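You operate a simulated robot arm through the tools that you are given. There is no shell and no other tool. Be economical: measure what you need, move in short steps, check, and stop when the job is done.

The job below is to be done with a simulated robot arm. You get a single attempt, and the scene is never put back.

TASK
Put things in order on the left half of the wall bench. At the end: the white porcelain knob from the left half of the wall bench stands where the filament stem stood; the filament stem stands where the wire spool stood; the medium lamp from the left half of the wall bench stands where the white porcelain knob stood; the wire spool stands on top of the black gauge; whatever was shut is shut again. Leave all else as you found it, and nothing knocked over.
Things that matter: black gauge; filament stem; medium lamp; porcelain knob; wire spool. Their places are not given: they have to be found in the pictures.

The check looks at the end state, three seconds after you hand in, the way a careful person would. Anything else that was tipped, shoved, dropped, spilled or broken makes it a failure.

THE ROBOT
A 6-joint arm with a two-finger parallel gripper, fixed in place. Base frame: the origin is at the foot of the arm, x ahead of it, y to its left, z up; the work surface is at about z = 800. Readings come in mm, rad, newtons and seconds.
With the tool pointing down near the work surface it reaches from about 260 to 680 mm from the base axis. Its first joint turns from -1.152 to 1.152 rad. Payload 2.9 kg.
The tool frame sits at the grasp point between the pads (the TCP): z along the fingers, y along the line on which they close. The tips reach 30 mm beyond it. The gripper opens to 110 mm. The fingers are 20 mm wide and 10 mm thick; the gripper's body (48 by 112 mm) begins 55 mm behind the TCP.
Orientation is that of the tool frame in the base frame, as [roll, pitch, yaw] about the fixed x, y, z axes, in that order (R = Rz(yaw) Ry(pitch) Rx(roll)). With the fingers straight down and closing along the base's y, the tool's x points along the base's -x, its y along +y and its z along -z.

THE INTERFACE
- The arm moves only by the tool move_arm. Its argument "increments" is one flat list of numbers, 7 for each row, row after row: the shift along the tool's x, y, z in units of 500 mm (1.0 is 500 mm), then the turn, a rotation vector about the tool's x, y, z in units of 90 degrees (1.0 is 90 degrees), then the closure, from 0 (fully open) to 1 (shut). In form: [x, y, z, rx, ry, rz, hand, x, y, z, rx, ry, rz, hand, ...]. A call has 1 to 12 rows; each row is the pose to reach, as a shift and turn from the pose commanded when the call began, along the tool's axes at that moment. A call with a number of a shift or a turn outside -1 to 1 is refused whole. Each row takes 0.2 s and may step no farther than 50 mm and 0.15 rad from the row before; otherwise, or with a gripper value out of range, the whole call is refused. Where a pose cannot be reached the arm comes as near as it can. A force on the tool above 40 N (or 10 N above the force at the start of the call, whichever is more), or a blocked arm, ends the call early, and 0.2 s more pass. The fingers move at their own pace (about 108 mm/s each) and stop on an object; they squeeze with about 28 N. The grip force told is the motor's: it shows also when the fingers shut on nothing. Time passes only in rows, and 0.2 s behind the last, so rows that repeat a pose let the fingers close. It gives the time, the measured TCP pose, the force on the tool (base axes), the opening and the grip force at its end, in the units of the frame above (readings bear some noise), with the torque about the TCP (base axes, N m) and any sound that the robot's microphone picked up.
- Cameras (640 x 400 px; columns grow to the right, rows downward): "scene" is fixed at [75.2, 430.6, 1379.6]; the picture's right is [-0.79, -0.61, 0.00], its down [-0.38, 0.49, -0.79] and it looks along [0.48, -0.62, -0.62] (base axes); focal length 328 px, centre (320, 200). "wrist" rides on the gripper at [72, 17, -103] in the tool frame; the picture's right is [-0.23, 0.97, 0.00], its down [-0.76, -0.18, -0.62] and it looks along [-0.61, -0.14, 0.78] (tool axes); focal length 222 px, centre (320, 200).
- camera(camera): a new picture of that camera. The clock stands still meanwhile.
- probe_pixels(camera, pixels): for up to 12 pixels [column, row] of the newest picture of that camera ("zoom" is the newest enlarged one), the place [x, y, z] in the base frame of the surface seen there, good to about 3 mm. The clock stands still meanwhile.
- enlarge(camera, box): a new picture of the part [left, top, right, bottom] of that camera's present view, enlarged. The clock stands still meanwhile.
- finish_job(): hands the job in; it is judged then, once.

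Work in short steps. Measure before you move; look again where a grasp or a placing could have gone wrong, and mend it. You have 80 turns and 34 pictures in all, those below and enlarged ones among them. Open the gripper and draw the arm clear of the work before you hand the job in, unless the task says otherwise.

The tools are called after "Call:" as name(argument=value, ...) on one line, values as JSON. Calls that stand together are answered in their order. move_arm: Moves the arm, as the interface text tells. Its arguments: {"type":"object","properties":{"increments":{"type":"array"}},"required":["increments"]} The other tools are called the same way: camera (camera) takes a picture; probe_pixels (camera, pixels) gives the place of the surface under pixels of a picture; enlarge (camera, box) takes an enlarged picture of a part of a camera's view; finish_job () hands the job in.

At the start:

```text
time_s: 0.0
eef_pos: [351.2, 118.0, 1135.5]
tcp_rot: [3.141, -0.001, -3.141]
ft_force: [0.1, 1.2, -0.2]
torque: [-0.03, 0.01, -0.01]
gripper_width: 109.9
finger_force: 0.0
```

scene: 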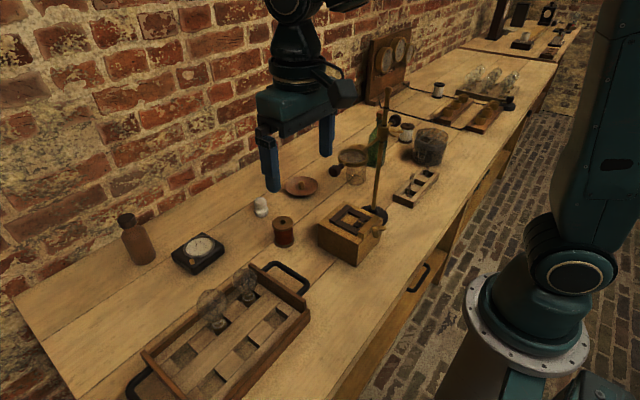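
wrist: 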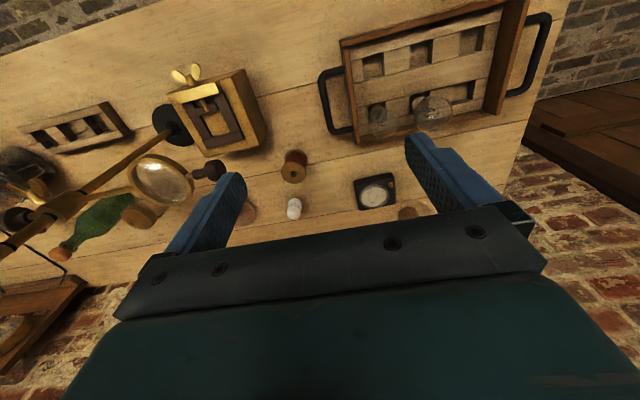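

The scene shows a tray with lamps (bottom), gauge near (197,250), spool at (283,232), knob at (261,206), and a wooden box/clamp at (350,235). I enlarge these for detail.

Call:
enlarge(camera="scene", box=[100, 170, 340, 320])

Call:
enlarge(camera="scene", box=[280, 80, 460, 270])

Call:
enlarge(camera="scene", box=[120, 240, 330, 400])

```text
2.67 times, centred on (220, 245) of scene
```

zoom: 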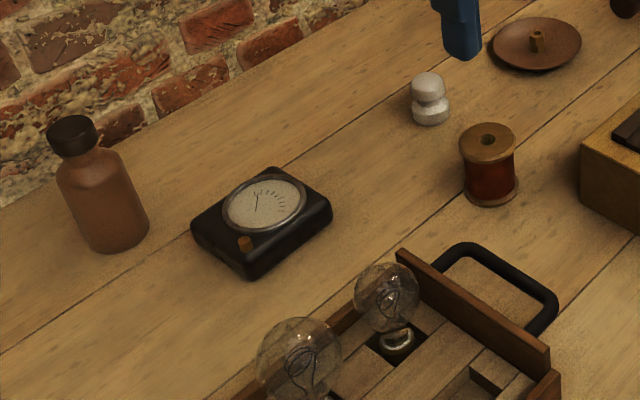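

```text
2.11 times, centred on (370, 175) of scene
```

zoom: 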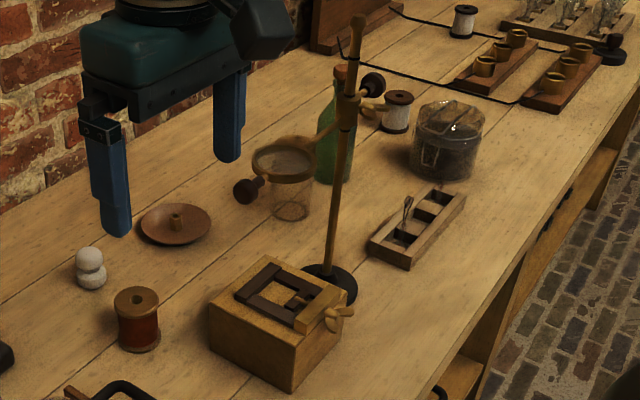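

```text
2.50 times, centred on (225, 320) of scene
```

zoom: 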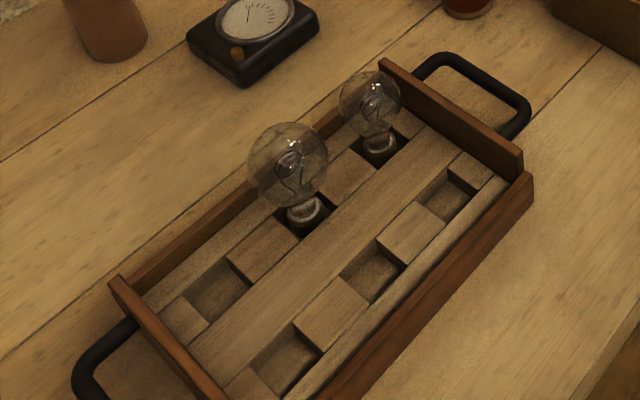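

The zooms show two bulbs in the tray, a rack with a small stem at about (403,190), and a box with a wingnut. I look closer at the box and rack.

Call:
enlarge(camera="scene", box=[310, 195, 400, 270])

Call:
enlarge(camera="scene", box=[380, 160, 445, 210])

Call:
enlarge(camera="wrist", box=[0, 50, 280, 250])

```text
5.33 times, centred on (355, 232) of scene
```

zoom: 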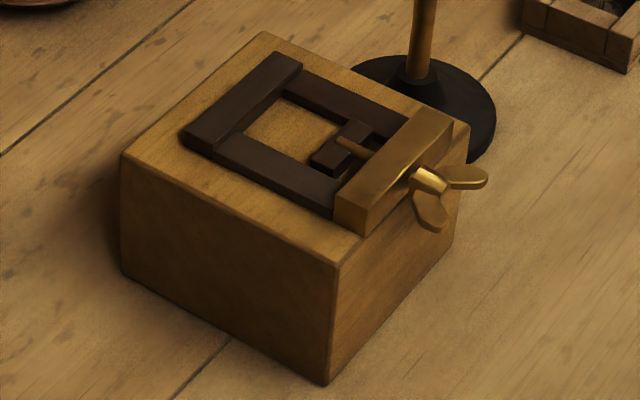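

```text
8.00 times, centred on (412, 185) of scene
```

zoom: 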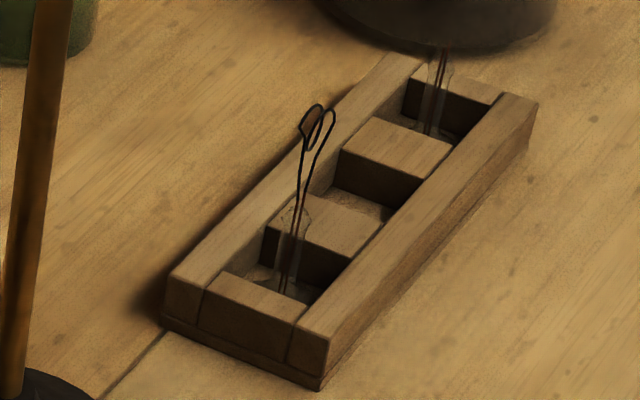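

```text
2.00 times, centred on (140, 150) of wrist
```

zoom: 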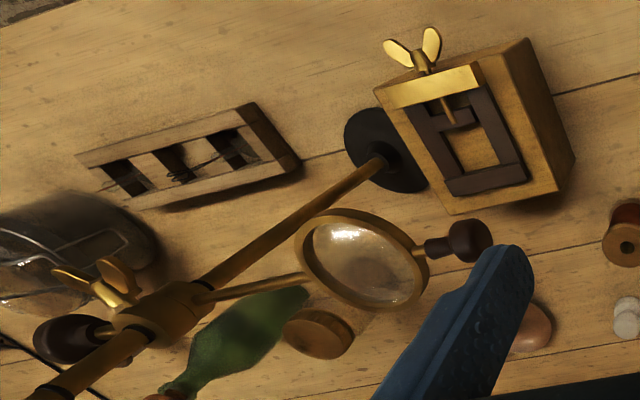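

The rack holds a hairpin stem in the near slot and another in the far slot. I look at the far bench lamps and far stem for comparison, and measure key points.

Call:
enlarge(camera="scene", box=[380, 50, 530, 145])

Call:
probe_pixels(camera="scene", pixels=[[211.8, 306], [218, 324], [245, 281], [248.6, 298], [261, 200], [261, 213], [283, 222], [200, 247], [407, 130], [185, 255], [197, 270], [226, 251]])

```text
4.21 times, centred on (455, 98) of scene
```

zoom: 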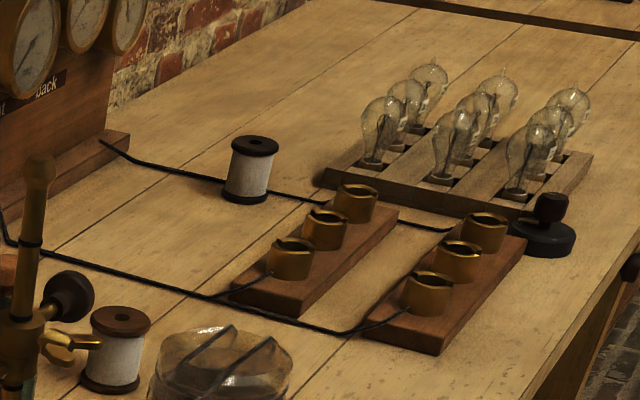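

```text
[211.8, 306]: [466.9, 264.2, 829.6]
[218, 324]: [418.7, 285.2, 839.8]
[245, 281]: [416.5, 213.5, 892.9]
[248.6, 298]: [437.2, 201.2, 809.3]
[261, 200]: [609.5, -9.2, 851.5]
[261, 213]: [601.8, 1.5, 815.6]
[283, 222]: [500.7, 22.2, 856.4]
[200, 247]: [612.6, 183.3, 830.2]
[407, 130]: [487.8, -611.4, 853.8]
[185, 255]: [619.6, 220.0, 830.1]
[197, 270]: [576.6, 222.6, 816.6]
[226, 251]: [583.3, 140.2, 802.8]
```

Red spool at (500,22), knob near (605,-4), gauge near (600,180). Lamps' sizes matter, so I move the wrist camera above the tray for a closer look.

Call:
move_arm(increments=[0.025, 0.056, 0.046, 0, 0, 0, 0, 0.05, 0.111, 0.092, 0, 0, 0, 0, 0.076, 0.167, 0.138, 0, 0, 0, 0, 0.1, 0.222, 0.184, 0, 0, 0, 0, 0.127, 0.278, 0.23, 0, 0, 0, 0, 0.152, 0.334, 0.276, 0, 0, 0, 0])

Call:
camera(camera="wrist")

Call:
camera(camera="scene")

```text
time_s: 1.4
eef_pos: [271.2, 283.6, 995.4]
tcp_rot: [-3.141, 0.0, 3.141]
ft_force: [-0.1, 0.2, -0.2]
torque: [0.0, 0.01, -0.01]
gripper_width: 110.0
finger_force: 0.0
```

```text
24 pictures are left
```

wrist: 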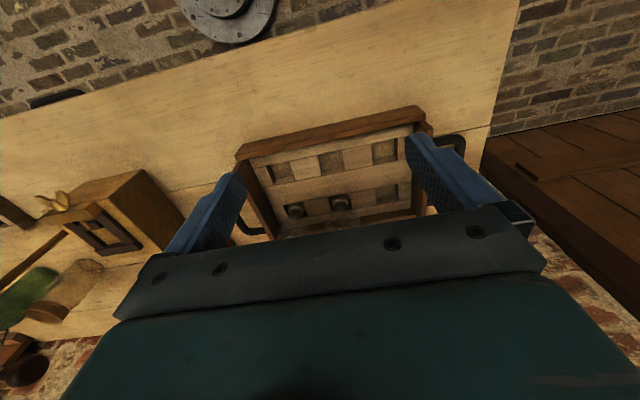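

```text
23 pictures are left
```

scene: 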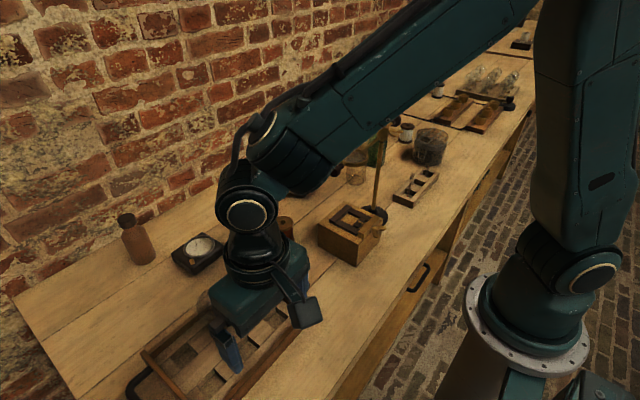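

The tray has six slots with lamps in two of the wall-side slots. I compare bulb dimensions: probe bulbs and the far lamps, plus bench front/drawer.

Call:
probe_pixels(camera="scene", pixels=[[501, 98], [482, 96], [422, 270], [400, 320], [430, 150], [355, 165], [405, 195], [398, 200], [430, 180], [360, 215], [345, 235], [480, 92]])

Call:
enlarge(camera="scene", box=[330, 110, 460, 210])

Call:
enlarge(camera="wrist", box=[220, 90, 450, 240])

```text
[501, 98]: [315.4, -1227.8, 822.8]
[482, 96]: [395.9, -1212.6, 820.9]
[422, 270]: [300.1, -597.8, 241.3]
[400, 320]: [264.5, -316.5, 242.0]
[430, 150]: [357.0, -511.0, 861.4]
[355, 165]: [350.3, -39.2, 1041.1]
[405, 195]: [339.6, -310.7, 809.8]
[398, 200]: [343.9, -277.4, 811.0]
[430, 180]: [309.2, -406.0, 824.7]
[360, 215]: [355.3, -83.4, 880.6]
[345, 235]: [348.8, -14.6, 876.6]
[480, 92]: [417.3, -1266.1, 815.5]
```

```text
4.00 times, centred on (395, 160) of scene
```

zoom: 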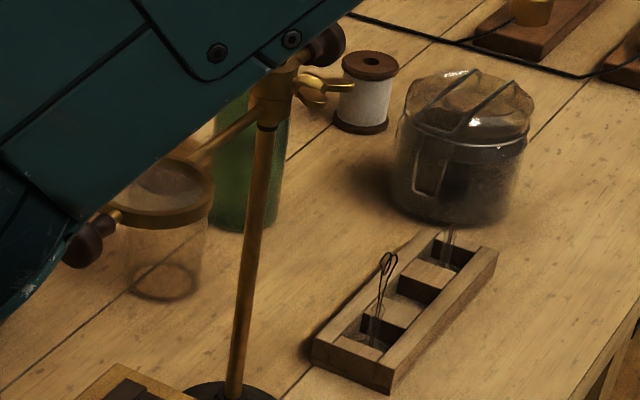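

```text
2.67 times, centred on (335, 165) of wrist
```

zoom: 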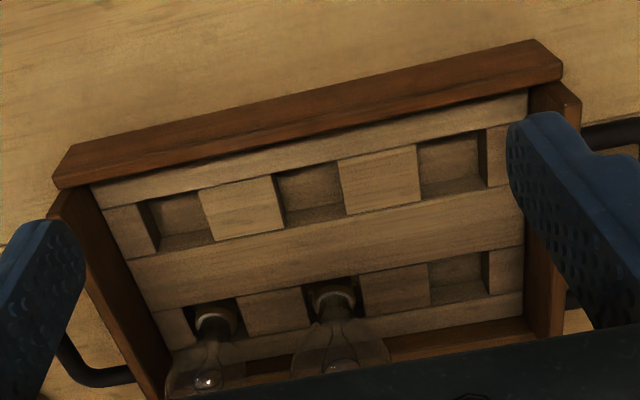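

I move toward the rack and jar (rack near (330,-330), jar at (357,-511)) by a high path to inspect the stems and jar.

Call:
move_arm(increments=[0, -0.071, -0.052, 0, 0, 0, 0, 0, -0.142, -0.103, 0, 0, 0, 0, 0, -0.213, -0.154, 0, 0, 0, 0, 0, -0.284, -0.205, 0, 0, 0, 0, 0, -0.355, -0.257, 0, 0, 0, 0, 0, -0.426, -0.308, 0, 0, 0, 0, 0, -0.497, -0.36, 0, 0, 0, 0, 0, -0.568, -0.41, 0, 0, 0, 0])

Call:
move_arm(increments=[0.012, -0.079, 0.05, 0, 0, 0, 0, 0.024, -0.158, 0.1, 0, 0, 0, 0, 0.036, -0.238, 0.15, 0, 0, 0, 0, 0.048, -0.317, 0.2, 0, 0, 0, 0, 0.06, -0.396, 0.25, 0, 0, 0, 0, 0.072, -0.475, 0.3, 0, 0, 0, 0, 0.084, -0.555, 0.35, 0, 0, 0, 0, 0.096, -0.634, 0.4, 0, 0, 0, 0])

Call:
camera(camera="wrist")

```text
time_s: 3.2
eef_pos: [273.9, -2.7, 1202.7]
tcp_rot: [3.141, 0.0, -3.14]
ft_force: [-0.2, 0.3, -0.5]
torque: [0.0, -0.02, -0.02]
gripper_width: 109.8
finger_force: 0.0
```

```text
time_s: 5.0
eef_pos: [224.1, -313.2, 1001.6]
tcp_rot: [-3.141, 0.001, -3.141]
ft_force: [0.5, 0.0, 0.6]
torque: [0.0, -0.02, -0.01]
gripper_width: 110.1
finger_force: 0.0
```

```text
20 pictures are left
```

wrist: 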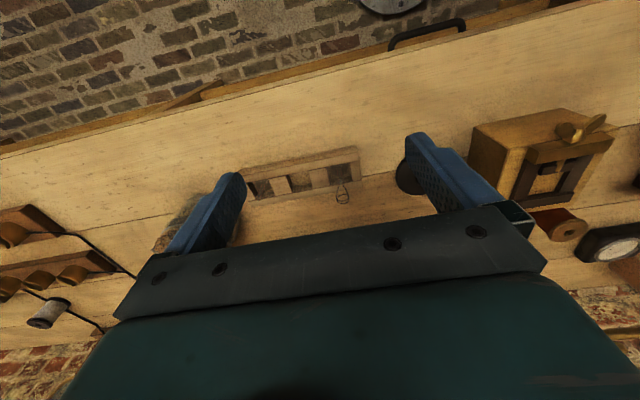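

The rack is at (300,175) with a loop at (342,192). I enlarge it and the scene's jar region.

Call:
enlarge(camera="wrist", box=[220, 135, 380, 235])

Call:
enlarge(camera="scene", box=[320, 170, 470, 320])

```text
4.00 times, centred on (300, 185) of wrist
```

zoom: 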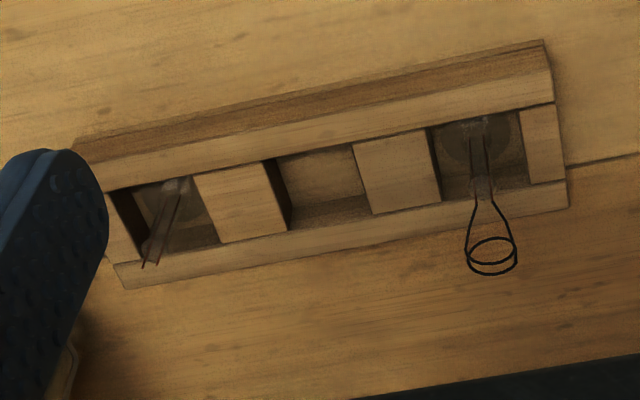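

```text
2.67 times, centred on (395, 245) of scene
```

zoom: 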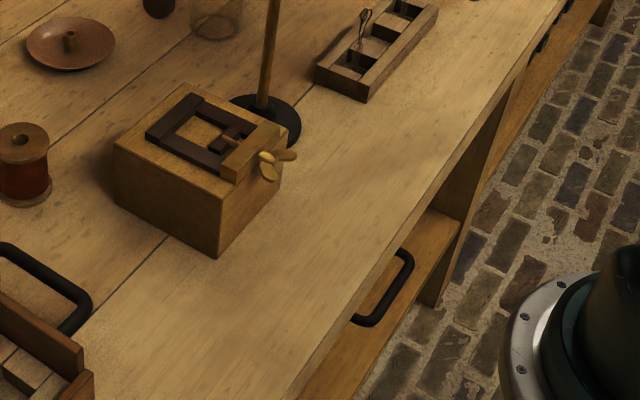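

Only the near-side stem (loop) is the filament stem; the other is bare. I zoom on the far lamps for size classes and on the two lamps in the tray.

Call:
enlarge(camera="scene", box=[455, 55, 525, 105])

Call:
enlarge(camera="scene", box=[185, 260, 285, 340])

```text
8.00 times, centred on (490, 80) of scene
```

zoom: 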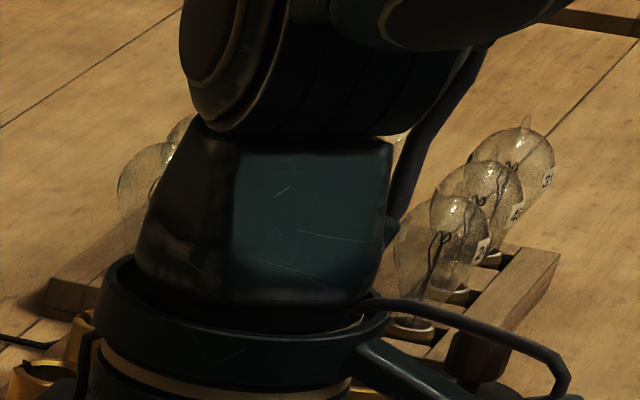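

```text
5.00 times, centred on (235, 300) of scene
```

zoom: 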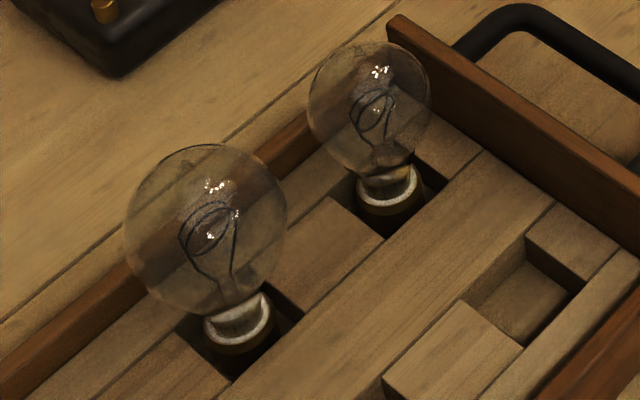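

The tray lamps are about 48 and 59 mm across. To rule out a hidden third lamp, I look into the jar at (357,-511).

Call:
move_arm(increments=[-0.024, -0.084, 0, 0, 0, 0, 0, -0.048, -0.168, 0, 0, 0, 0, 0, -0.072, -0.254, 0, 0, 0, 0, 0])

Call:
enlarge(camera="wrist", box=[200, 100, 440, 250])

Call:
enlarge(camera="scene", box=[325, 80, 455, 280])

```text
time_s: 5.8
eef_pos: [266.4, -443.7, 1003.6]
tcp_rot: [-3.141, 0.0, -3.141]
ft_force: [1.3, -0.2, 0.6]
torque: [0.04, -0.03, -0.02]
gripper_width: 110.0
finger_force: 0.0
```

```text
2.67 times, centred on (320, 175) of wrist
```

zoom: 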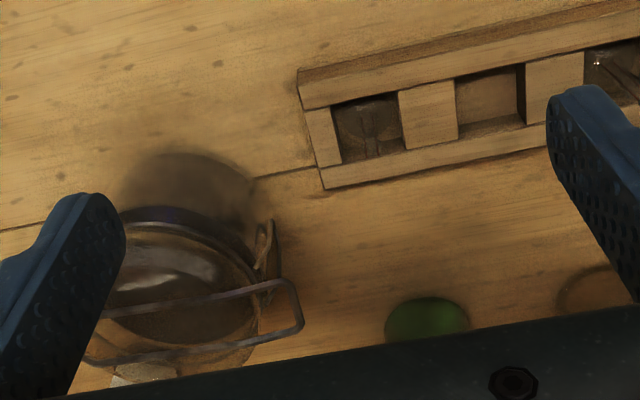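

```text
2.00 times, centred on (390, 180) of scene
```

zoom: 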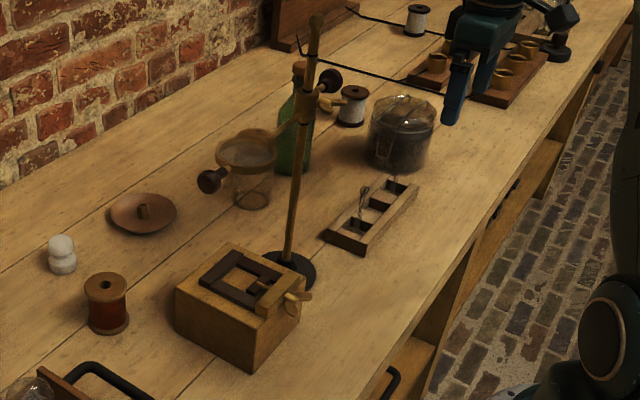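

The jar holds only dark powder. I check the drawer handle (scene (424,275)) and bench edge to learn whether a drawer is there and reachable.

Call:
probe_pixels(camera="zoom", pixels=[[393, 368], [396, 372], [398, 380], [390, 395], [410, 350], [385, 340], [440, 290], [490, 190], [415, 380], [250, 190], [250, 200], [310, 30]])

Call:
enlarge(camera="scene", box=[340, 180, 560, 400])

```text
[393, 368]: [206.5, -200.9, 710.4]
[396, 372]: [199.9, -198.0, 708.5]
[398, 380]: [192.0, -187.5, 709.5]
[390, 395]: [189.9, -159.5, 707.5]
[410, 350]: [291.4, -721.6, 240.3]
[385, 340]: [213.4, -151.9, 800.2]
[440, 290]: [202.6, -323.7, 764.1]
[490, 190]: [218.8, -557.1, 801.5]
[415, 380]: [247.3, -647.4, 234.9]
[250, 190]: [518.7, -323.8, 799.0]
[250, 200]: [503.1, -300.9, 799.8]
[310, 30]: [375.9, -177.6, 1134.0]
```

```text
1.82 times, centred on (450, 290) of scene
```

zoom: 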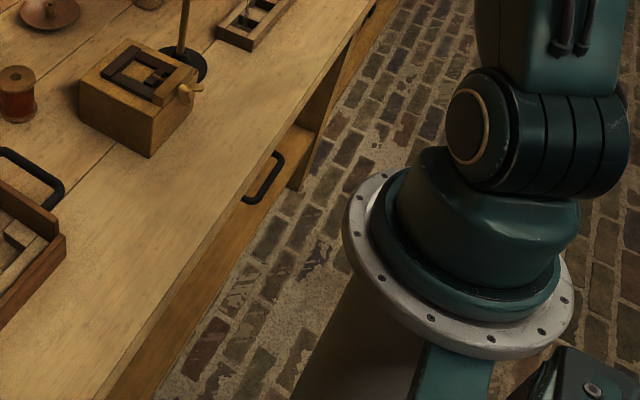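

There is a drawer handle at (192,-185,709). Before considering that, I inspect the far bench items at (480-580, 0-60) for duplicates that clarify the names.

Call:
enlarge(camera="scene", box=[480, 0, 590, 65])

```text
5.82 times, centred on (535, 32) of scene
```

zoom: 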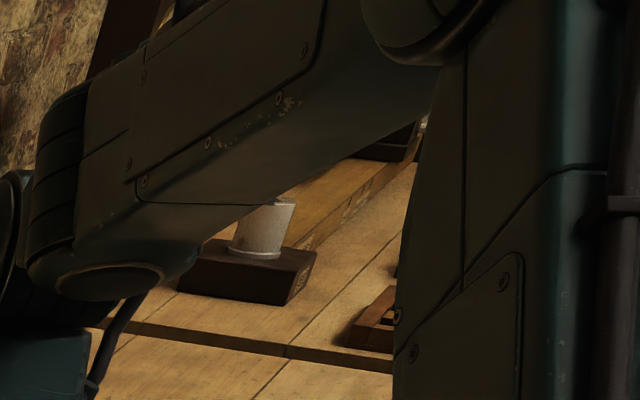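

The arm blocks that view. I lift clear over the stand (post top z≈1134) and travel above the spool at (500,22).

Call:
move_arm(increments=[0, 0, -0.09, 0, 0, 0, 0, 0, 0, -0.18, 0, 0, 0, 0, 0, 0, -0.27, 0, 0, 0, 0, 0, 0, -0.36, 0, 0, 0, 0, 0, 0, -0.42, 0, 0, 0, 0])

Call:
move_arm(increments=[-0.039, 0.078, 0, 0, 0, 0, 0, -0.078, 0.155, 0, 0, 0, 0, 0, -0.117, 0.233, 0, 0, 0, 0, 0, -0.156, 0.311, 0, 0, 0, 0, 0, -0.195, 0.388, 0, 0, 0, 0, 0, -0.234, 0.466, 0, 0, 0, 0, 0, -0.273, 0.544, 0, 0, 0, 0, 0, -0.312, 0.621, 0, 0, 0, 0, 0, -0.35, 0.699, 0, 0, 0, 0, 0, -0.39, 0.777, 0, 0, 0, 0, 0, -0.42, 0.84, 0, 0, 0, 0, 0, -0.46, 0.93, 0, 0, 0, 0, 0])

Call:
camera(camera="scene")

```text
time_s: 7.0
eef_pos: [262.3, -442.6, 1214.6]
tcp_rot: [3.139, -0.001, 3.141]
ft_force: [0.0, 0.0, -0.2]
torque: [0.03, 0.02, -0.01]
gripper_width: 110.3
finger_force: 0.1
```

```text
time_s: 9.6
eef_pos: [489.5, 22.6, 1213.9]
tcp_rot: [-3.14, 0.0, 3.141]
ft_force: [0.1, 0.8, -1.0]
torque: [0.0, -0.01, 0.02]
gripper_width: 110.0
finger_force: 0.1
```

```text
11 pictures are left
```

scene: 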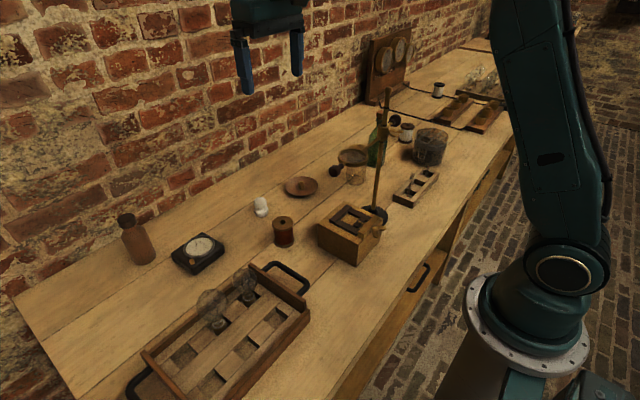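

With the arm clear, I probe the spool rim, knob and gauge corners.

Call:
probe_pixels(camera="scene", pixels=[[273.5, 222], [293, 223], [283.5, 217], [283, 229.5], [283, 222.8], [260, 196], [260, 202], [261.5, 213], [255.5, 212], [268.3, 211], [260.5, 198], [283, 243]])

Call:
probe_pixels(camera="scene", pixels=[[199, 246], [184, 249], [214, 242], [200, 237], [197, 254], [192, 261], [173, 253.5], [202, 234.5], [222.5, 246], [190, 266.5], [192, 258], [205, 260]])

Call:
move_arm(increments=[0, 0, 0, 0, 0, 0, 0, 0, 0, 0, 0, 0, 0, 0])

```text
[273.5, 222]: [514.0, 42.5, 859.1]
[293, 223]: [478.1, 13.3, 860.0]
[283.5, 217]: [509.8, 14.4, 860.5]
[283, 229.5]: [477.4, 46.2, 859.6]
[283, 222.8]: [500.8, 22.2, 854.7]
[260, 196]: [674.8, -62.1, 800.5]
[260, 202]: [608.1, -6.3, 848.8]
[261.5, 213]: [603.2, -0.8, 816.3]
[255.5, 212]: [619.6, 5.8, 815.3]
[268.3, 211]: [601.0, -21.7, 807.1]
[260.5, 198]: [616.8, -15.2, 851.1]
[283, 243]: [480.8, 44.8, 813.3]
```

```text
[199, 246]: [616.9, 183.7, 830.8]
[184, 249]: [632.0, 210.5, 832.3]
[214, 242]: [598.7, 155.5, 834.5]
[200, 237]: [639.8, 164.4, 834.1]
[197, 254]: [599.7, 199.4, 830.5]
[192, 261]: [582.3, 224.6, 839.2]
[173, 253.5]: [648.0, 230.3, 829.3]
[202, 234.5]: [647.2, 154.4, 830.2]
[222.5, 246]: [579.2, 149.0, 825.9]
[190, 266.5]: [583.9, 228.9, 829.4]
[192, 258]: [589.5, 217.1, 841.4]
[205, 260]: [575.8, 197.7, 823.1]
```

```text
time_s: 10.2
eef_pos: [489.8, 22.6, 1213.0]
tcp_rot: [3.141, 0.001, -3.141]
ft_force: [-0.9, -0.7, -0.1]
torque: [-0.01, 0.01, 0.03]
gripper_width: 109.9
finger_force: 0.1
```

Spool centre (495,29), top z 860; gauge dial centre (616,183), surface z≈831. I descend over the spool to TCP z≈836 and close.

Call:
move_arm(increments=[-0.0104, 0.0128, 0.09, 0, 0, 0, 0, -0.0104, 0.0128, 0.18, 0, 0, 0, 0, -0.0104, 0.0128, 0.27, 0, 0, 0, 0, -0.0104, 0.0128, 0.36, 0, 0, 0, 0, -0.0104, 0.0128, 0.45, 0, 0, 0, 0, -0.0104, 0.0128, 0.54, 0, 0, 0, 0, -0.0104, 0.0128, 0.62, 0, 0, 0, 0])

Call:
camera(camera="wrist")

```text
time_s: 11.8
eef_pos: [496.8, 24.3, 902.1]
tcp_rot: [-3.142, 0.001, 3.14]
ft_force: [-0.8, -0.2, -1.0]
torque: [0.01, 0.04, 0.01]
gripper_width: 110.2
finger_force: 0.1
```

```text
10 pictures are left
```

wrist: 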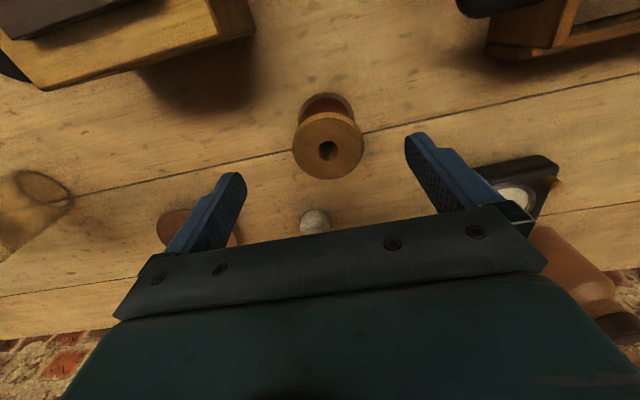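

Spool top disc centre is at (328,147) in the wrist picture; I probe it and the knob for fine alignment.

Call:
probe_pixels(camera="wrist", pixels=[[296, 147], [361, 147], [327, 116], [328, 177], [313, 222], [301, 222], [326, 222], [340, 130]])

```text
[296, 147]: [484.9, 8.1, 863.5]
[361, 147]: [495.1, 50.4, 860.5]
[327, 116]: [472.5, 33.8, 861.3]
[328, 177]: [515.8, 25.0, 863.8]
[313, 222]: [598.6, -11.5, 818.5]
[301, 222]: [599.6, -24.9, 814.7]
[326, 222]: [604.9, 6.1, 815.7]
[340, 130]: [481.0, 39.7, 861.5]
```

Spool centre ≈ (492,29). Correct by (-4,+5), descend 66 mm and close.

Call:
move_arm(increments=[0.008, 0.01, 0.07, 0, 0, 0, 0, 0.008, 0.01, 0.132, 0, 0, 0, 0, 0.008, 0.01, 0.132, 0, 0, 0, 0, 0.008, 0.01, 0.132, 0, 0, 0, 0.7, 0.008, 0.01, 0.132, 0, 0, 0, 1, 0.008, 0.01, 0.132, 0, 0, 0, 1, 0.008, 0.01, 0.132, 0, 0, 0, 1])

```text
time_s: 13.4
eef_pos: [495.0, 31.8, 835.7]
tcp_rot: [3.141, 0.0, 3.14]
ft_force: [-0.2, -0.2, -0.4]
torque: [0.0, 0.0, -0.02]
gripper_width: 50.1
finger_force: 28.4
```

Spool held (50 mm). Lift it and check the bottle's location near the gauge.

Call:
move_arm(increments=[0, 0, -0.09, 0, 0, 0, 1, 0, 0, -0.18, 0, 0, 0, 1, 0, 0, -0.25, 0, 0, 0, 1])

Call:
probe_pixels(camera="scene", pixels=[[126, 219], [135, 245], [140, 260], [152, 250], [131, 230], [146, 238]])

```text
time_s: 14.2
eef_pos: [494.9, 30.4, 963.9]
tcp_rot: [-3.14, 0.0, -3.14]
ft_force: [0.4, -0.1, -0.2]
torque: [0.0, 0.0, -0.06]
gripper_width: 0.1
finger_force: 28.1
```

```text
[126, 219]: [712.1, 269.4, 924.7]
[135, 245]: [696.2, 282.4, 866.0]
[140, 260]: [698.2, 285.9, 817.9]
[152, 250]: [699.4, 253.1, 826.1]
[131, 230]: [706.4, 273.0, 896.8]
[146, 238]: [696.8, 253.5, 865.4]
```

The gripper reads 0.1 mm: the spool slipped out. I look at it.

Call:
enlarge(camera="scene", box=[150, 130, 400, 300])

```text
2.35 times, centred on (275, 215) of scene
```

zoom: 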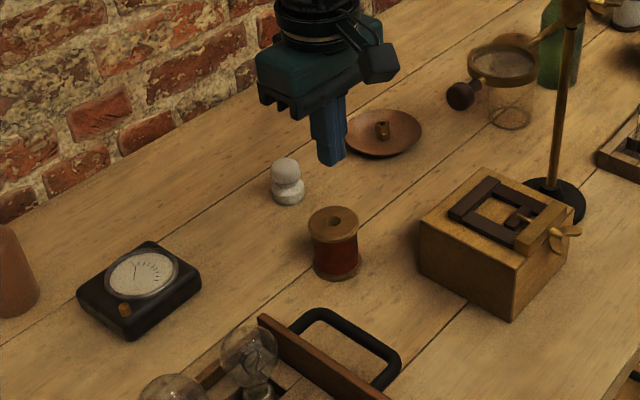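

The spool still stands upright near its old place. I probe its rim before regrasping with a slower lift.

Call:
probe_pixels(camera="zoom", pixels=[[310, 223], [356, 222], [334, 208], [333, 239], [336, 262], [315, 265], [357, 262], [337, 279]])

```text
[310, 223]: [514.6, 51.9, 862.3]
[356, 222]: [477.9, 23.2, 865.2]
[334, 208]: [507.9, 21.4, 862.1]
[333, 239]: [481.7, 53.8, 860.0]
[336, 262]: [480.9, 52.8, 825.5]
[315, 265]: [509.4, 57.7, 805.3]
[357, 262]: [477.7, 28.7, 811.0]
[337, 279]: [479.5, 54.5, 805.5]
```

Spool is now at (495.5,37.5). I open, descend there, close, and lift just a few mm to read the load.

Call:
move_arm(increments=[0, 0.014, 0, 0, 0, 0, 0, 0, 0.014, 0, 0, 0, 0, 0, 0, 0.014, 0, 0, 0, 0, 0, 0, 0.014, 0.09, 0, 0, 0, 0, 0, 0.014, 0.18, 0, 0, 0, 0, 0, 0.014, 0.26, 0, 0, 0, 0, 0, 0.014, 0.26, 0, 0, 0, 0.6, 0, 0.014, 0.26, 0, 0, 0, 1, 0, 0.014, 0.26, 0, 0, 0, 1, 0, 0.014, 0.26, 0, 0, 0, 1, 0, 0.014, 0.257, 0, 0, 0, 1, 0, 0.014, 0.254, 0, 0, 0, 1])

```text
time_s: 16.8
eef_pos: [495.9, 39.4, 834.2]
tcp_rot: [3.141, 0.0, -3.141]
ft_force: [0.1, 0.5, -1.1]
torque: [0.0, -0.01, 0.0]
gripper_width: 49.5
finger_force: 28.4
```

Gripped at 49.5 mm. I lift slowly by 12 mm and read the force.

Call:
move_arm(increments=[0, 0, -0.004, 0, 0, 0, 1, 0, 0, -0.008, 0, 0, 0, 1, 0, 0, -0.012, 0, 0, 0, 1, 0, 0, -0.016, 0, 0, 0, 1, 0, 0, -0.02, 0, 0, 0, 1, 0, 0, -0.024, 0, 0, 0, 1])

```text
time_s: 18.2
eef_pos: [494.4, 40.3, 847.5]
tcp_rot: [-3.142, 0.001, 3.141]
ft_force: [0.3, -0.1, -0.8]
torque: [0.0, -0.03, -0.02]
gripper_width: 49.5
finger_force: 27.4
```

Width holds. I continue upward gently.

Call:
move_arm(increments=[0, 0, -0.01, 0, 0, 0, 1, 0, 0, -0.02, 0, 0, 0, 1, 0, 0, -0.03, 0, 0, 0, 1, 0, 0, -0.04, 0, 0, 0, 1, 0, 0, -0.05, 0, 0, 0, 1, 0, 0, -0.06, 0, 0, 0, 1])

Call:
enlarge(camera="scene", box=[180, 140, 380, 290])

```text
time_s: 19.6
eef_pos: [495.8, 40.7, 877.5]
tcp_rot: [-3.141, -0.001, -3.141]
ft_force: [-0.2, -0.1, -1.1]
torque: [0.01, -0.01, 0.03]
gripper_width: 49.2
finger_force: 28.0
```

```text
2.67 times, centred on (280, 215) of scene
```

zoom: 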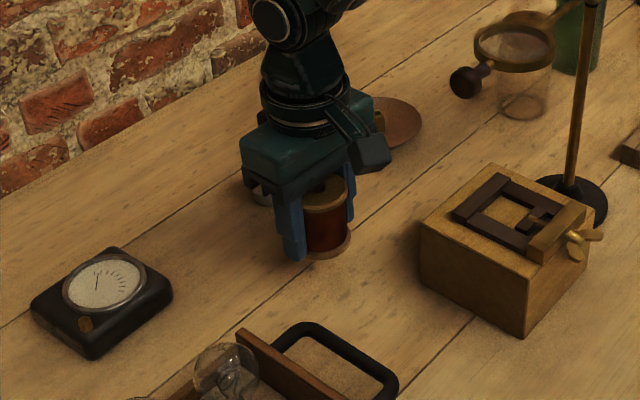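

The spool appears off the table between the fingers. I probe its flanges to see how high it is.

Call:
probe_pixels(camera="zoom", pixels=[[324, 254], [335, 252], [320, 225], [325, 206], [335, 205], [330, 260], [345, 247], [300, 245]])

```text
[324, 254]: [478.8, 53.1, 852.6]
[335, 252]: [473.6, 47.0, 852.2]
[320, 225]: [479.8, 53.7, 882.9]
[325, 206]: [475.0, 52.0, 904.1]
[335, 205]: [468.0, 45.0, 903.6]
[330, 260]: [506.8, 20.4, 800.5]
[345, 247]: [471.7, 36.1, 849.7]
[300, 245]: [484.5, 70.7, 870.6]
```

No slip (top is 27 mm above the TCP as before). I raise 45 mm and carry gently to above the gauge dial (616,183).

Call:
move_arm(increments=[0, 0, -0.03, 0, 0, 0, 1, 0, 0, -0.06, 0, 0, 0, 1, 0, 0, -0.09, 0, 0, 0, 1, -0.03, 0.036, -0.09, 0, 0, 0, 1, -0.06, 0.071, -0.09, 0, 0, 0, 1, -0.09, 0.107, -0.09, 0, 0, 0, 1, -0.12, 0.142, -0.09, 0, 0, 0, 1, -0.15, 0.178, -0.09, 0, 0, 0, 1, -0.18, 0.214, -0.09, 0, 0, 0, 1, -0.21, 0.25, -0.09, 0, 0, 0, 1, -0.241, 0.285, -0.09, 0, 0, 0, 1, -0.241, 0.285, -0.09, 0, 0, 0, 1])

```text
time_s: 22.2
eef_pos: [615.7, 184.3, 921.1]
tcp_rot: [3.141, 0.001, 3.142]
ft_force: [-0.7, 0.1, -1.1]
torque: [0.01, 0.0, 0.0]
gripper_width: 49.4
finger_force: 27.6
```

Above the dial. I lower to about z 870 in small steps and read the force.

Call:
move_arm(increments=[0, 0, 0.03, 0, 0, 0, 1, 0, 0, 0.06, 0, 0, 0, 1, 0, 0, 0.084, 0, 0, 0, 1, 0, 0, 0.092, 0, 0, 0, 1, 0, 0, 0.098, 0, 0, 0, 1, 0, 0, 0.102, 0, 0, 0, 1])

```text
time_s: 23.6
eef_pos: [615.1, 182.4, 870.1]
tcp_rot: [3.141, 0.001, -3.141]
ft_force: [0.4, 0.3, -2.3]
torque: [0.0, 0.03, -0.03]
gripper_width: 49.5
finger_force: 28.2
```

Slight load only. I go down 1 mm at a time.

Call:
move_arm(increments=[0, 0, 0.002, 0, 0, 0, 1, 0, 0, 0.004, 0, 0, 0, 1, 0, 0, 0.004, 0, 0, 0, 1])

```text
time_s: 24.4
eef_pos: [614.6, 182.8, 867.6]
tcp_rot: [3.141, -0.001, 3.141]
ft_force: [-0.4, -0.2, -1.9]
torque: [-0.04, -0.01, 0.04]
gripper_width: 49.2
finger_force: 28.2
```

Call:
move_arm(increments=[0, 0, 0.002, 0, 0, 0, 1, 0, 0, 0.004, 0, 0, 0, 1, 0, 0, 0.004, 0, 0, 0, 1])

Call:
enlarge(camera="scene", box=[130, 160, 290, 290])

```text
time_s: 25.2
eef_pos: [616.3, 183.7, 866.6]
tcp_rot: [-3.141, 0.0, 3.141]
ft_force: [-0.5, 0.2, -2.4]
torque: [0.03, 0.03, 0.02]
gripper_width: 49.3
finger_force: 27.8
```

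```text
3.08 times, centred on (210, 225) of scene
```

zoom: 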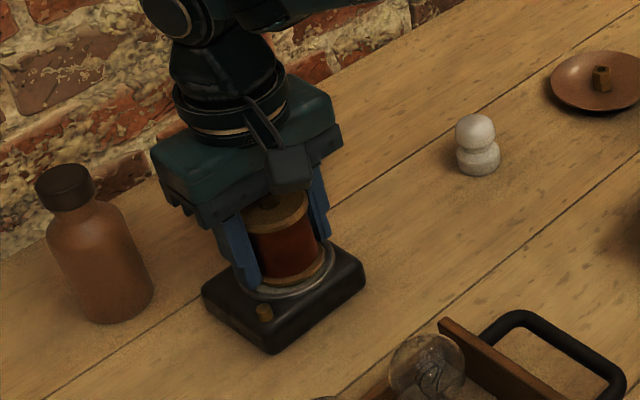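

The spool sits within the dial ring, essentially touching. I lower another 1.5 mm and release slowly.

Call:
move_arm(increments=[0, 0, 0.0015, 0, 0, 0, 1, 0, 0, 0.003, 0, 0, 0, 1, 0, 0, 0.003, 0, 0, 0, 1])

```text
time_s: 26.0
eef_pos: [614.4, 182.7, 864.3]
tcp_rot: [3.14, -0.001, -3.141]
ft_force: [-0.3, -0.3, -2.6]
torque: [-0.01, 0.05, 0.0]
gripper_width: 49.1
finger_force: 27.9
```

Call:
probe_pixels(camera="zoom", pixels=[[290, 279], [310, 274], [290, 283], [290, 288], [280, 198], [295, 205], [270, 210], [340, 262], [225, 290]])

Call:
move_arm(increments=[0, 0, 0.002, 0, 0, 0, 1, 0, 0, 0.004, 0, 0, 0, 1, 0, 0, 0.004, 0, 0, 0, 1])

```text
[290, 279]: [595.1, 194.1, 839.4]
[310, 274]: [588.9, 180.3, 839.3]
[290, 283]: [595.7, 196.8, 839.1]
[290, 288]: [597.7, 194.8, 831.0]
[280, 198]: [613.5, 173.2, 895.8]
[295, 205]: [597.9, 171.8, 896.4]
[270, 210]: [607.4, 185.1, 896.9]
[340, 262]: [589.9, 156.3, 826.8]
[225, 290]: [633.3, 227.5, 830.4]
```

```text
time_s: 26.8
eef_pos: [613.9, 181.8, 863.4]
tcp_rot: [3.141, 0.001, -3.139]
ft_force: [-0.2, 0.0, -1.2]
torque: [0.03, -0.03, -0.01]
gripper_width: 49.2
finger_force: 28.2
```

Call:
move_arm(increments=[0, 0, 0.002, 0, 0, 0, 1, 0, 0, 0.004, 0, 0, 0, 1, 0, 0, 0.004, 0, 0, 0, 1])

```text
time_s: 27.6
eef_pos: [615.5, 180.5, 861.9]
tcp_rot: [-3.142, 0.002, -3.14]
ft_force: [-5.4, 0.8, 13.4]
torque: [0.03, 0.22, -0.07]
gripper_width: 49.1
finger_force: 27.6
```

Contact (13 N). I relieve 1 mm, open, and rise straight up slowly.

Call:
move_arm(increments=[0, 0, -0.002, 0, 0, 0, 1, 0, 0, -0.002, 0, 0, 0, 0.45, 0, 0, -0.002, 0, 0, 0, 0.1, 0, 0, -0.002, 0, 0, 0, 0, 0, 0, -0.03, 0, 0, 0, 0, 0, 0, -0.1, 0, 0, 0, 0, 0, 0, -0.18, 0, 0, 0, 0, 0, 0, -0.26, 0, 0, 0, 0, 0, 0, -0.32, 0, 0, 0, 0])

Call:
enlarge(camera="scene", box=[130, 160, 290, 290])

```text
time_s: 29.6
eef_pos: [614.9, 183.1, 1021.5]
tcp_rot: [-3.141, 0.0, -3.141]
ft_force: [0.4, 0.1, -0.4]
torque: [0.01, -0.01, 0.01]
gripper_width: 109.9
finger_force: 0.2
```

```text
3.08 times, centred on (210, 225) of scene
```

zoom: 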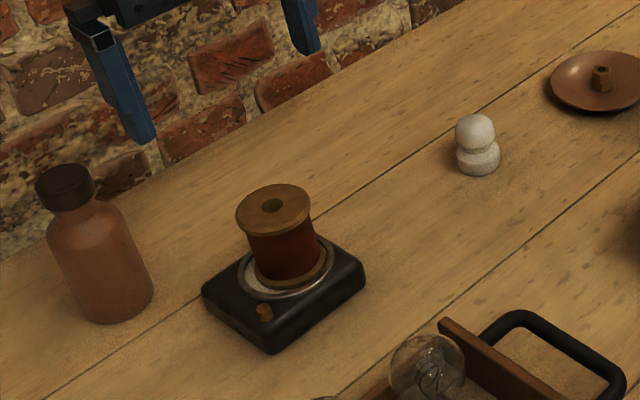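

The spool stands upright on the gauge. Next the filament stem, estimated at (333,-307), loop top z≈880. I retreat up and inward, then cross above the stand.

Call:
move_arm(increments=[0.04, -0.033, -0.063, 0, 0, 0, 0, 0.08, -0.067, -0.127, 0, 0, 0, 0, 0.12, -0.1, -0.19, 0, 0, 0, 0, 0.16, -0.133, -0.253, 0, 0, 0, 0, 0.2, -0.167, -0.317, 0, 0, 0, 0, 0.24, -0.2, -0.38, 0, 0, 0, 0])

Call:
move_arm(increments=[0.036, -0.087, 0, 0, 0, 0, 0, 0.072, -0.173, 0, 0, 0, 0, 0, 0.108, -0.26, 0, 0, 0, 0, 0, 0.144, -0.347, 0, 0, 0, 0, 0, 0.18, -0.433, 0, 0, 0, 0, 0, 0.216, -0.52, 0, 0, 0, 0, 0, 0.252, -0.607, 0, 0, 0, 0, 0, 0.288, -0.693, 0, 0, 0, 0, 0, 0.324, -0.78, 0, 0, 0, 0, 0, 0.324, -0.78, 0, 0, 0, 0, 0])

```text
time_s: 31.0
eef_pos: [494.9, 86.0, 1213.9]
tcp_rot: [3.14, 0.0, -3.139]
ft_force: [0.0, -0.6, 0.2]
torque: [0.01, 0.02, -0.01]
gripper_width: 110.1
finger_force: 0.0
```

```text
time_s: 33.2
eef_pos: [337.9, -307.9, 1214.2]
tcp_rot: [3.141, 0.0, -3.141]
ft_force: [-0.5, 0.2, -0.7]
torque: [0.01, 0.0, 0.03]
gripper_width: 110.0
finger_force: 0.1
```

Above the rack. I descend to z≈942 and take a wrist picture.

Call:
move_arm(increments=[0, 0, 0.09, 0, 0, 0, 0, 0, 0, 0.18, 0, 0, 0, 0, 0, 0, 0.27, 0, 0, 0, 0, 0, 0, 0.36, 0, 0, 0, 0, 0, 0, 0.45, 0, 0, 0, 0, 0, 0, 0.544, 0, 0, 0, 0, 0, 0, 0.544, 0, 0, 0, 0])

Call:
enlarge(camera="wrist", box=[220, 60, 420, 210])

```text
time_s: 34.8
eef_pos: [335.2, -304.3, 936.3]
tcp_rot: [-3.14, 0.001, -3.141]
ft_force: [0.0, -1.2, 0.2]
torque: [0.0, -0.02, -0.02]
gripper_width: 110.2
finger_force: 0.0
```

```text
2.67 times, centred on (320, 135) of wrist
```

zoom: 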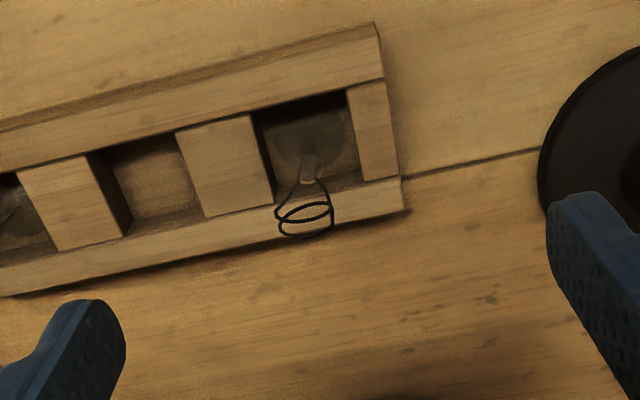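

The stem's base is at zoom (305,145), loop at (305,215). I probe slot edges, stem and nearby stand base.

Call:
probe_pixels(camera="zoom", pixels=[[305, 145], [308, 165], [327, 215], [283, 222], [305, 236], [305, 205], [225, 160], [372, 135], [320, 90], [340, 210], [300, 125], [545, 180]])

Call:
probe_pixels(camera="zoom", pixels=[[275, 180], [252, 120], [346, 95], [358, 165], [268, 150], [340, 130], [270, 115], [304, 181], [309, 181], [150, 190], [310, 183], [331, 195]])

```text
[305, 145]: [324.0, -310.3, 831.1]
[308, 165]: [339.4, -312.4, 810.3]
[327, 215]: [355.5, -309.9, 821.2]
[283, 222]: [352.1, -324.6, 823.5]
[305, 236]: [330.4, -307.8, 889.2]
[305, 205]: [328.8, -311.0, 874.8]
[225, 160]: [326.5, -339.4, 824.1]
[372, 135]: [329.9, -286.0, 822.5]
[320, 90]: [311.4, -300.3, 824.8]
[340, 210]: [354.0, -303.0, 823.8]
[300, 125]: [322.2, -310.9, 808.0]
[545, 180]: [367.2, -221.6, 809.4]
```

```text
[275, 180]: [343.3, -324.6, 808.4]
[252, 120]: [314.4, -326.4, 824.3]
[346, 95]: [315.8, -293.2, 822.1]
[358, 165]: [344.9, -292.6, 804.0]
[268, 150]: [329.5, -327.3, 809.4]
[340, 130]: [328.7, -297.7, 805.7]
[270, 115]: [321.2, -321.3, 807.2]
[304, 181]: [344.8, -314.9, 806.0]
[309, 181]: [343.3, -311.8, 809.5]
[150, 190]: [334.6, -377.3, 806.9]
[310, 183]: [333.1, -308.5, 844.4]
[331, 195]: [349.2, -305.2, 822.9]
```

Stem axis ≈ (330,-309), slot centre (331,-309.5), floor z 807, rack top 824. I narrow the fingers to 50 mm, descend to z≈858 and close.

Call:
move_arm(increments=[0.0104, -0.0094, 0, 0, 0, 0, 0.5, 0.0104, -0.0094, 0, 0, 0, 0, 0.5, 0.0104, -0.0094, 0.07, 0, 0, 0, 0.5, 0.0104, -0.0094, 0.13, 0, 0, 0, 0.5, 0.0104, -0.0094, 0.156, 0, 0, 0, 0.5, 0.0104, -0.0094, 0.156, 0, 0, 0, 0.5])

```text
time_s: 36.2
eef_pos: [328.9, -312.6, 857.6]
tcp_rot: [-3.14, -0.001, -3.142]
ft_force: [0.7, -0.1, -0.1]
torque: [0.01, 0.04, 0.03]
gripper_width: 54.9
finger_force: 0.0
```

Call:
move_arm(increments=[0, 0.004, 0, 0, 0, 0, 0.6, 0, 0.004, 0, 0, 0, 0, 0.75, 0, 0.004, 0, 0, 0, 0, 0.9, 0, 0.004, 0, 0, 0, 0, 1, 0, 0.004, 0, 0, 0, 0, 1, 0, 0.004, 0, 0, 0, 0, 1])

```text
time_s: 37.6
eef_pos: [328.7, -310.6, 860.3]
tcp_rot: [3.14, 0.001, -3.141]
ft_force: [0.2, 1.2, 0.2]
torque: [0.0, -0.01, 0.03]
gripper_width: 16.7
finger_force: 13.7
```

Holding at 16.7 mm. I lift slowly 40 mm.

Call:
move_arm(increments=[0, 0, -0.004, 0, 0, 0, 1, 0, 0, -0.012, 0, 0, 0, 1, 0, 0, -0.024, 0, 0, 0, 1, 0, 0, -0.04, 0, 0, 0, 1, 0, 0, -0.06, 0, 0, 0, 1, 0, 0, -0.08, 0, 0, 0, 1])

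Call:
enlarge(camera="scene", box=[350, 110, 470, 210])

```text
time_s: 39.0
eef_pos: [328.8, -308.4, 901.1]
tcp_rot: [-3.141, 0.001, 3.141]
ft_force: [1.0, -0.9, 0.0]
torque: [-0.02, -0.03, 0.0]
gripper_width: 16.8
finger_force: 14.1
```

```text
4.00 times, centred on (410, 160) of scene
```

zoom: 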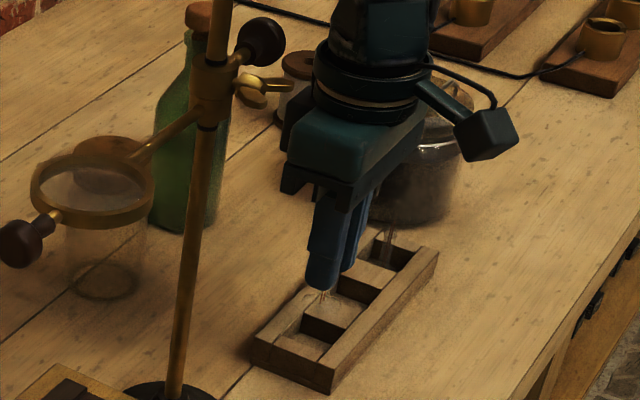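

The stem hangs below the fingers (zoom (320,300)). I lift to z≈1215 and carry to above the spool's old place (493,29).

Call:
move_arm(increments=[0, 0, -0.05, 0, 0, 0, 1, 0, 0, -0.11, 0, 0, 0, 1, 0, 0, -0.17, 0, 0, 0, 1, 0, 0, -0.23, 0, 0, 0, 1, 0, 0, -0.29, 0, 0, 0, 1, 0, 0, -0.35, 0, 0, 0, 1, 0, 0, -0.41, 0, 0, 0, 1, 0, 0, -0.47, 0, 0, 0, 1, 0, 0, -0.53, 0, 0, 0, 1, 0, 0, -0.58, 0, 0, 0, 1, 0, 0, -0.624, 0, 0, 0, 1, 0, 0, -0.628, 0, 0, 0, 1])

Call:
move_arm(increments=[-0.016, 0.034, 0, 0, 0, 0, 1, -0.044, 0.094, 0, 0, 0, 0, 1, -0.075, 0.157, 0, 0, 0, 0, 1, -0.108, 0.224, 0, 0, 0, 0, 1, -0.141, 0.291, 0, 0, 0, 0, 1, -0.174, 0.358, 0, 0, 0, 0, 1, -0.207, 0.425, 0, 0, 0, 0, 1, -0.24, 0.492, 0, 0, 0, 0, 1, -0.273, 0.559, 0, 0, 0, 0, 1, -0.3, 0.62, 0, 0, 0, 0, 1, -0.32, 0.66, 0, 0, 0, 0, 1, -0.328, 0.676, 0, 0, 0, 0, 1])

```text
time_s: 41.6
eef_pos: [326.5, -309.3, 1213.9]
tcp_rot: [-3.141, 0.002, -3.141]
ft_force: [-0.7, 0.1, -0.8]
torque: [-0.04, -0.01, 0.01]
gripper_width: 16.8
finger_force: 13.6
```

```text
time_s: 44.2
eef_pos: [490.6, 27.0, 1214.5]
tcp_rot: [-3.142, 0.001, -3.142]
ft_force: [0.2, 0.1, 0.0]
torque: [0.03, 0.01, 0.0]
gripper_width: 16.7
finger_force: 13.8
```

Still held. I adjust (+2,+1.5) and descend to z≈860 over the spool's old spot.

Call:
move_arm(increments=[-0.004, 0.003, 0.05, 0, 0, 0, 1, -0.004, 0.003, 0.12, 0, 0, 0, 1, -0.004, 0.003, 0.19, 0, 0, 0, 1, -0.004, 0.003, 0.26, 0, 0, 0, 1, -0.004, 0.003, 0.33, 0, 0, 0, 1, -0.004, 0.003, 0.4, 0, 0, 0, 1, -0.004, 0.003, 0.47, 0, 0, 0, 1, -0.004, 0.003, 0.54, 0, 0, 0, 1, -0.004, 0.003, 0.61, 0, 0, 0, 1, -0.004, 0.003, 0.67, 0, 0, 0, 1, -0.004, 0.003, 0.7, 0, 0, 0, 1, -0.004, 0.003, 0.708, 0, 0, 0, 1])

```text
time_s: 46.8
eef_pos: [494.5, 29.9, 861.1]
tcp_rot: [-3.141, 0.0, -3.139]
ft_force: [0.1, 0.7, -0.6]
torque: [0.03, -0.04, 0.0]
gripper_width: 16.7
finger_force: 14.1
```

Now I lower gently toward contact (expected TCP z≈852).

Call:
move_arm(increments=[0, 0, 0.004, 0, 0, 0, 1, 0, 0, 0.008, 0, 0, 0, 1, 0, 0, 0.012, 0, 0, 0, 1, 0, 0, 0.014, 0, 0, 0, 1, 0, 0, 0.014, 0, 0, 0, 1])

Call:
enlarge(camera="scene", box=[230, 160, 350, 260])

```text
time_s: 48.0
eef_pos: [493.5, 28.6, 853.2]
tcp_rot: [3.14, -0.001, 3.141]
ft_force: [1.3, -0.5, 1.4]
torque: [0.0, -0.02, -0.04]
gripper_width: 16.6
finger_force: 13.7
```

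```text
4.00 times, centred on (290, 210) of scene
```

zoom: 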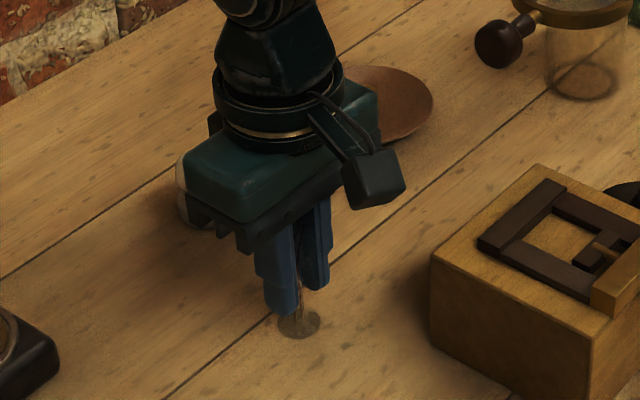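

The flare is at the table (zoom (298,323)). I feel for contact 1 mm at a time.

Call:
move_arm(increments=[0, 0, 0.002, 0, 0, 0, 1, 0, 0, 0.002, 0, 0, 0, 1])

```text
time_s: 48.6
eef_pos: [493.5, 29.1, 852.9]
tcp_rot: [3.141, 0.001, -3.141]
ft_force: [-1.6, -0.8, 9.7]
torque: [-0.05, 0.11, 0.0]
gripper_width: 16.9
finger_force: 14.0
```

Contact (≈10 N). I ease off 0.7 mm, open slowly and rise.

Call:
move_arm(increments=[0, 0, -0.0014, 0, 0, 0, 1, 0, 0, -0.0014, 0, 0, 0, 0.8, 0, 0, -0.0014, 0, 0, 0, 0.7, 0, 0, -0.0014, 0, 0, 0, 0.5, 0, 0, -0.0014, 0, 0, 0, 0.4, 0, 0, -0.03, 0, 0, 0, 0.4, 0, 0, -0.08, 0, 0, 0, 0.4, 0, 0, -0.15, 0, 0, 0, 0.4, 0, 0, -0.21, 0, 0, 0, 0.4])

```text
time_s: 50.6
eef_pos: [492.7, 29.2, 960.4]
tcp_rot: [-3.14, 0.0, -3.14]
ft_force: [0.3, 0.0, -0.7]
torque: [0.0, 0.0, 0.0]
gripper_width: 66.2
finger_force: 0.1
```

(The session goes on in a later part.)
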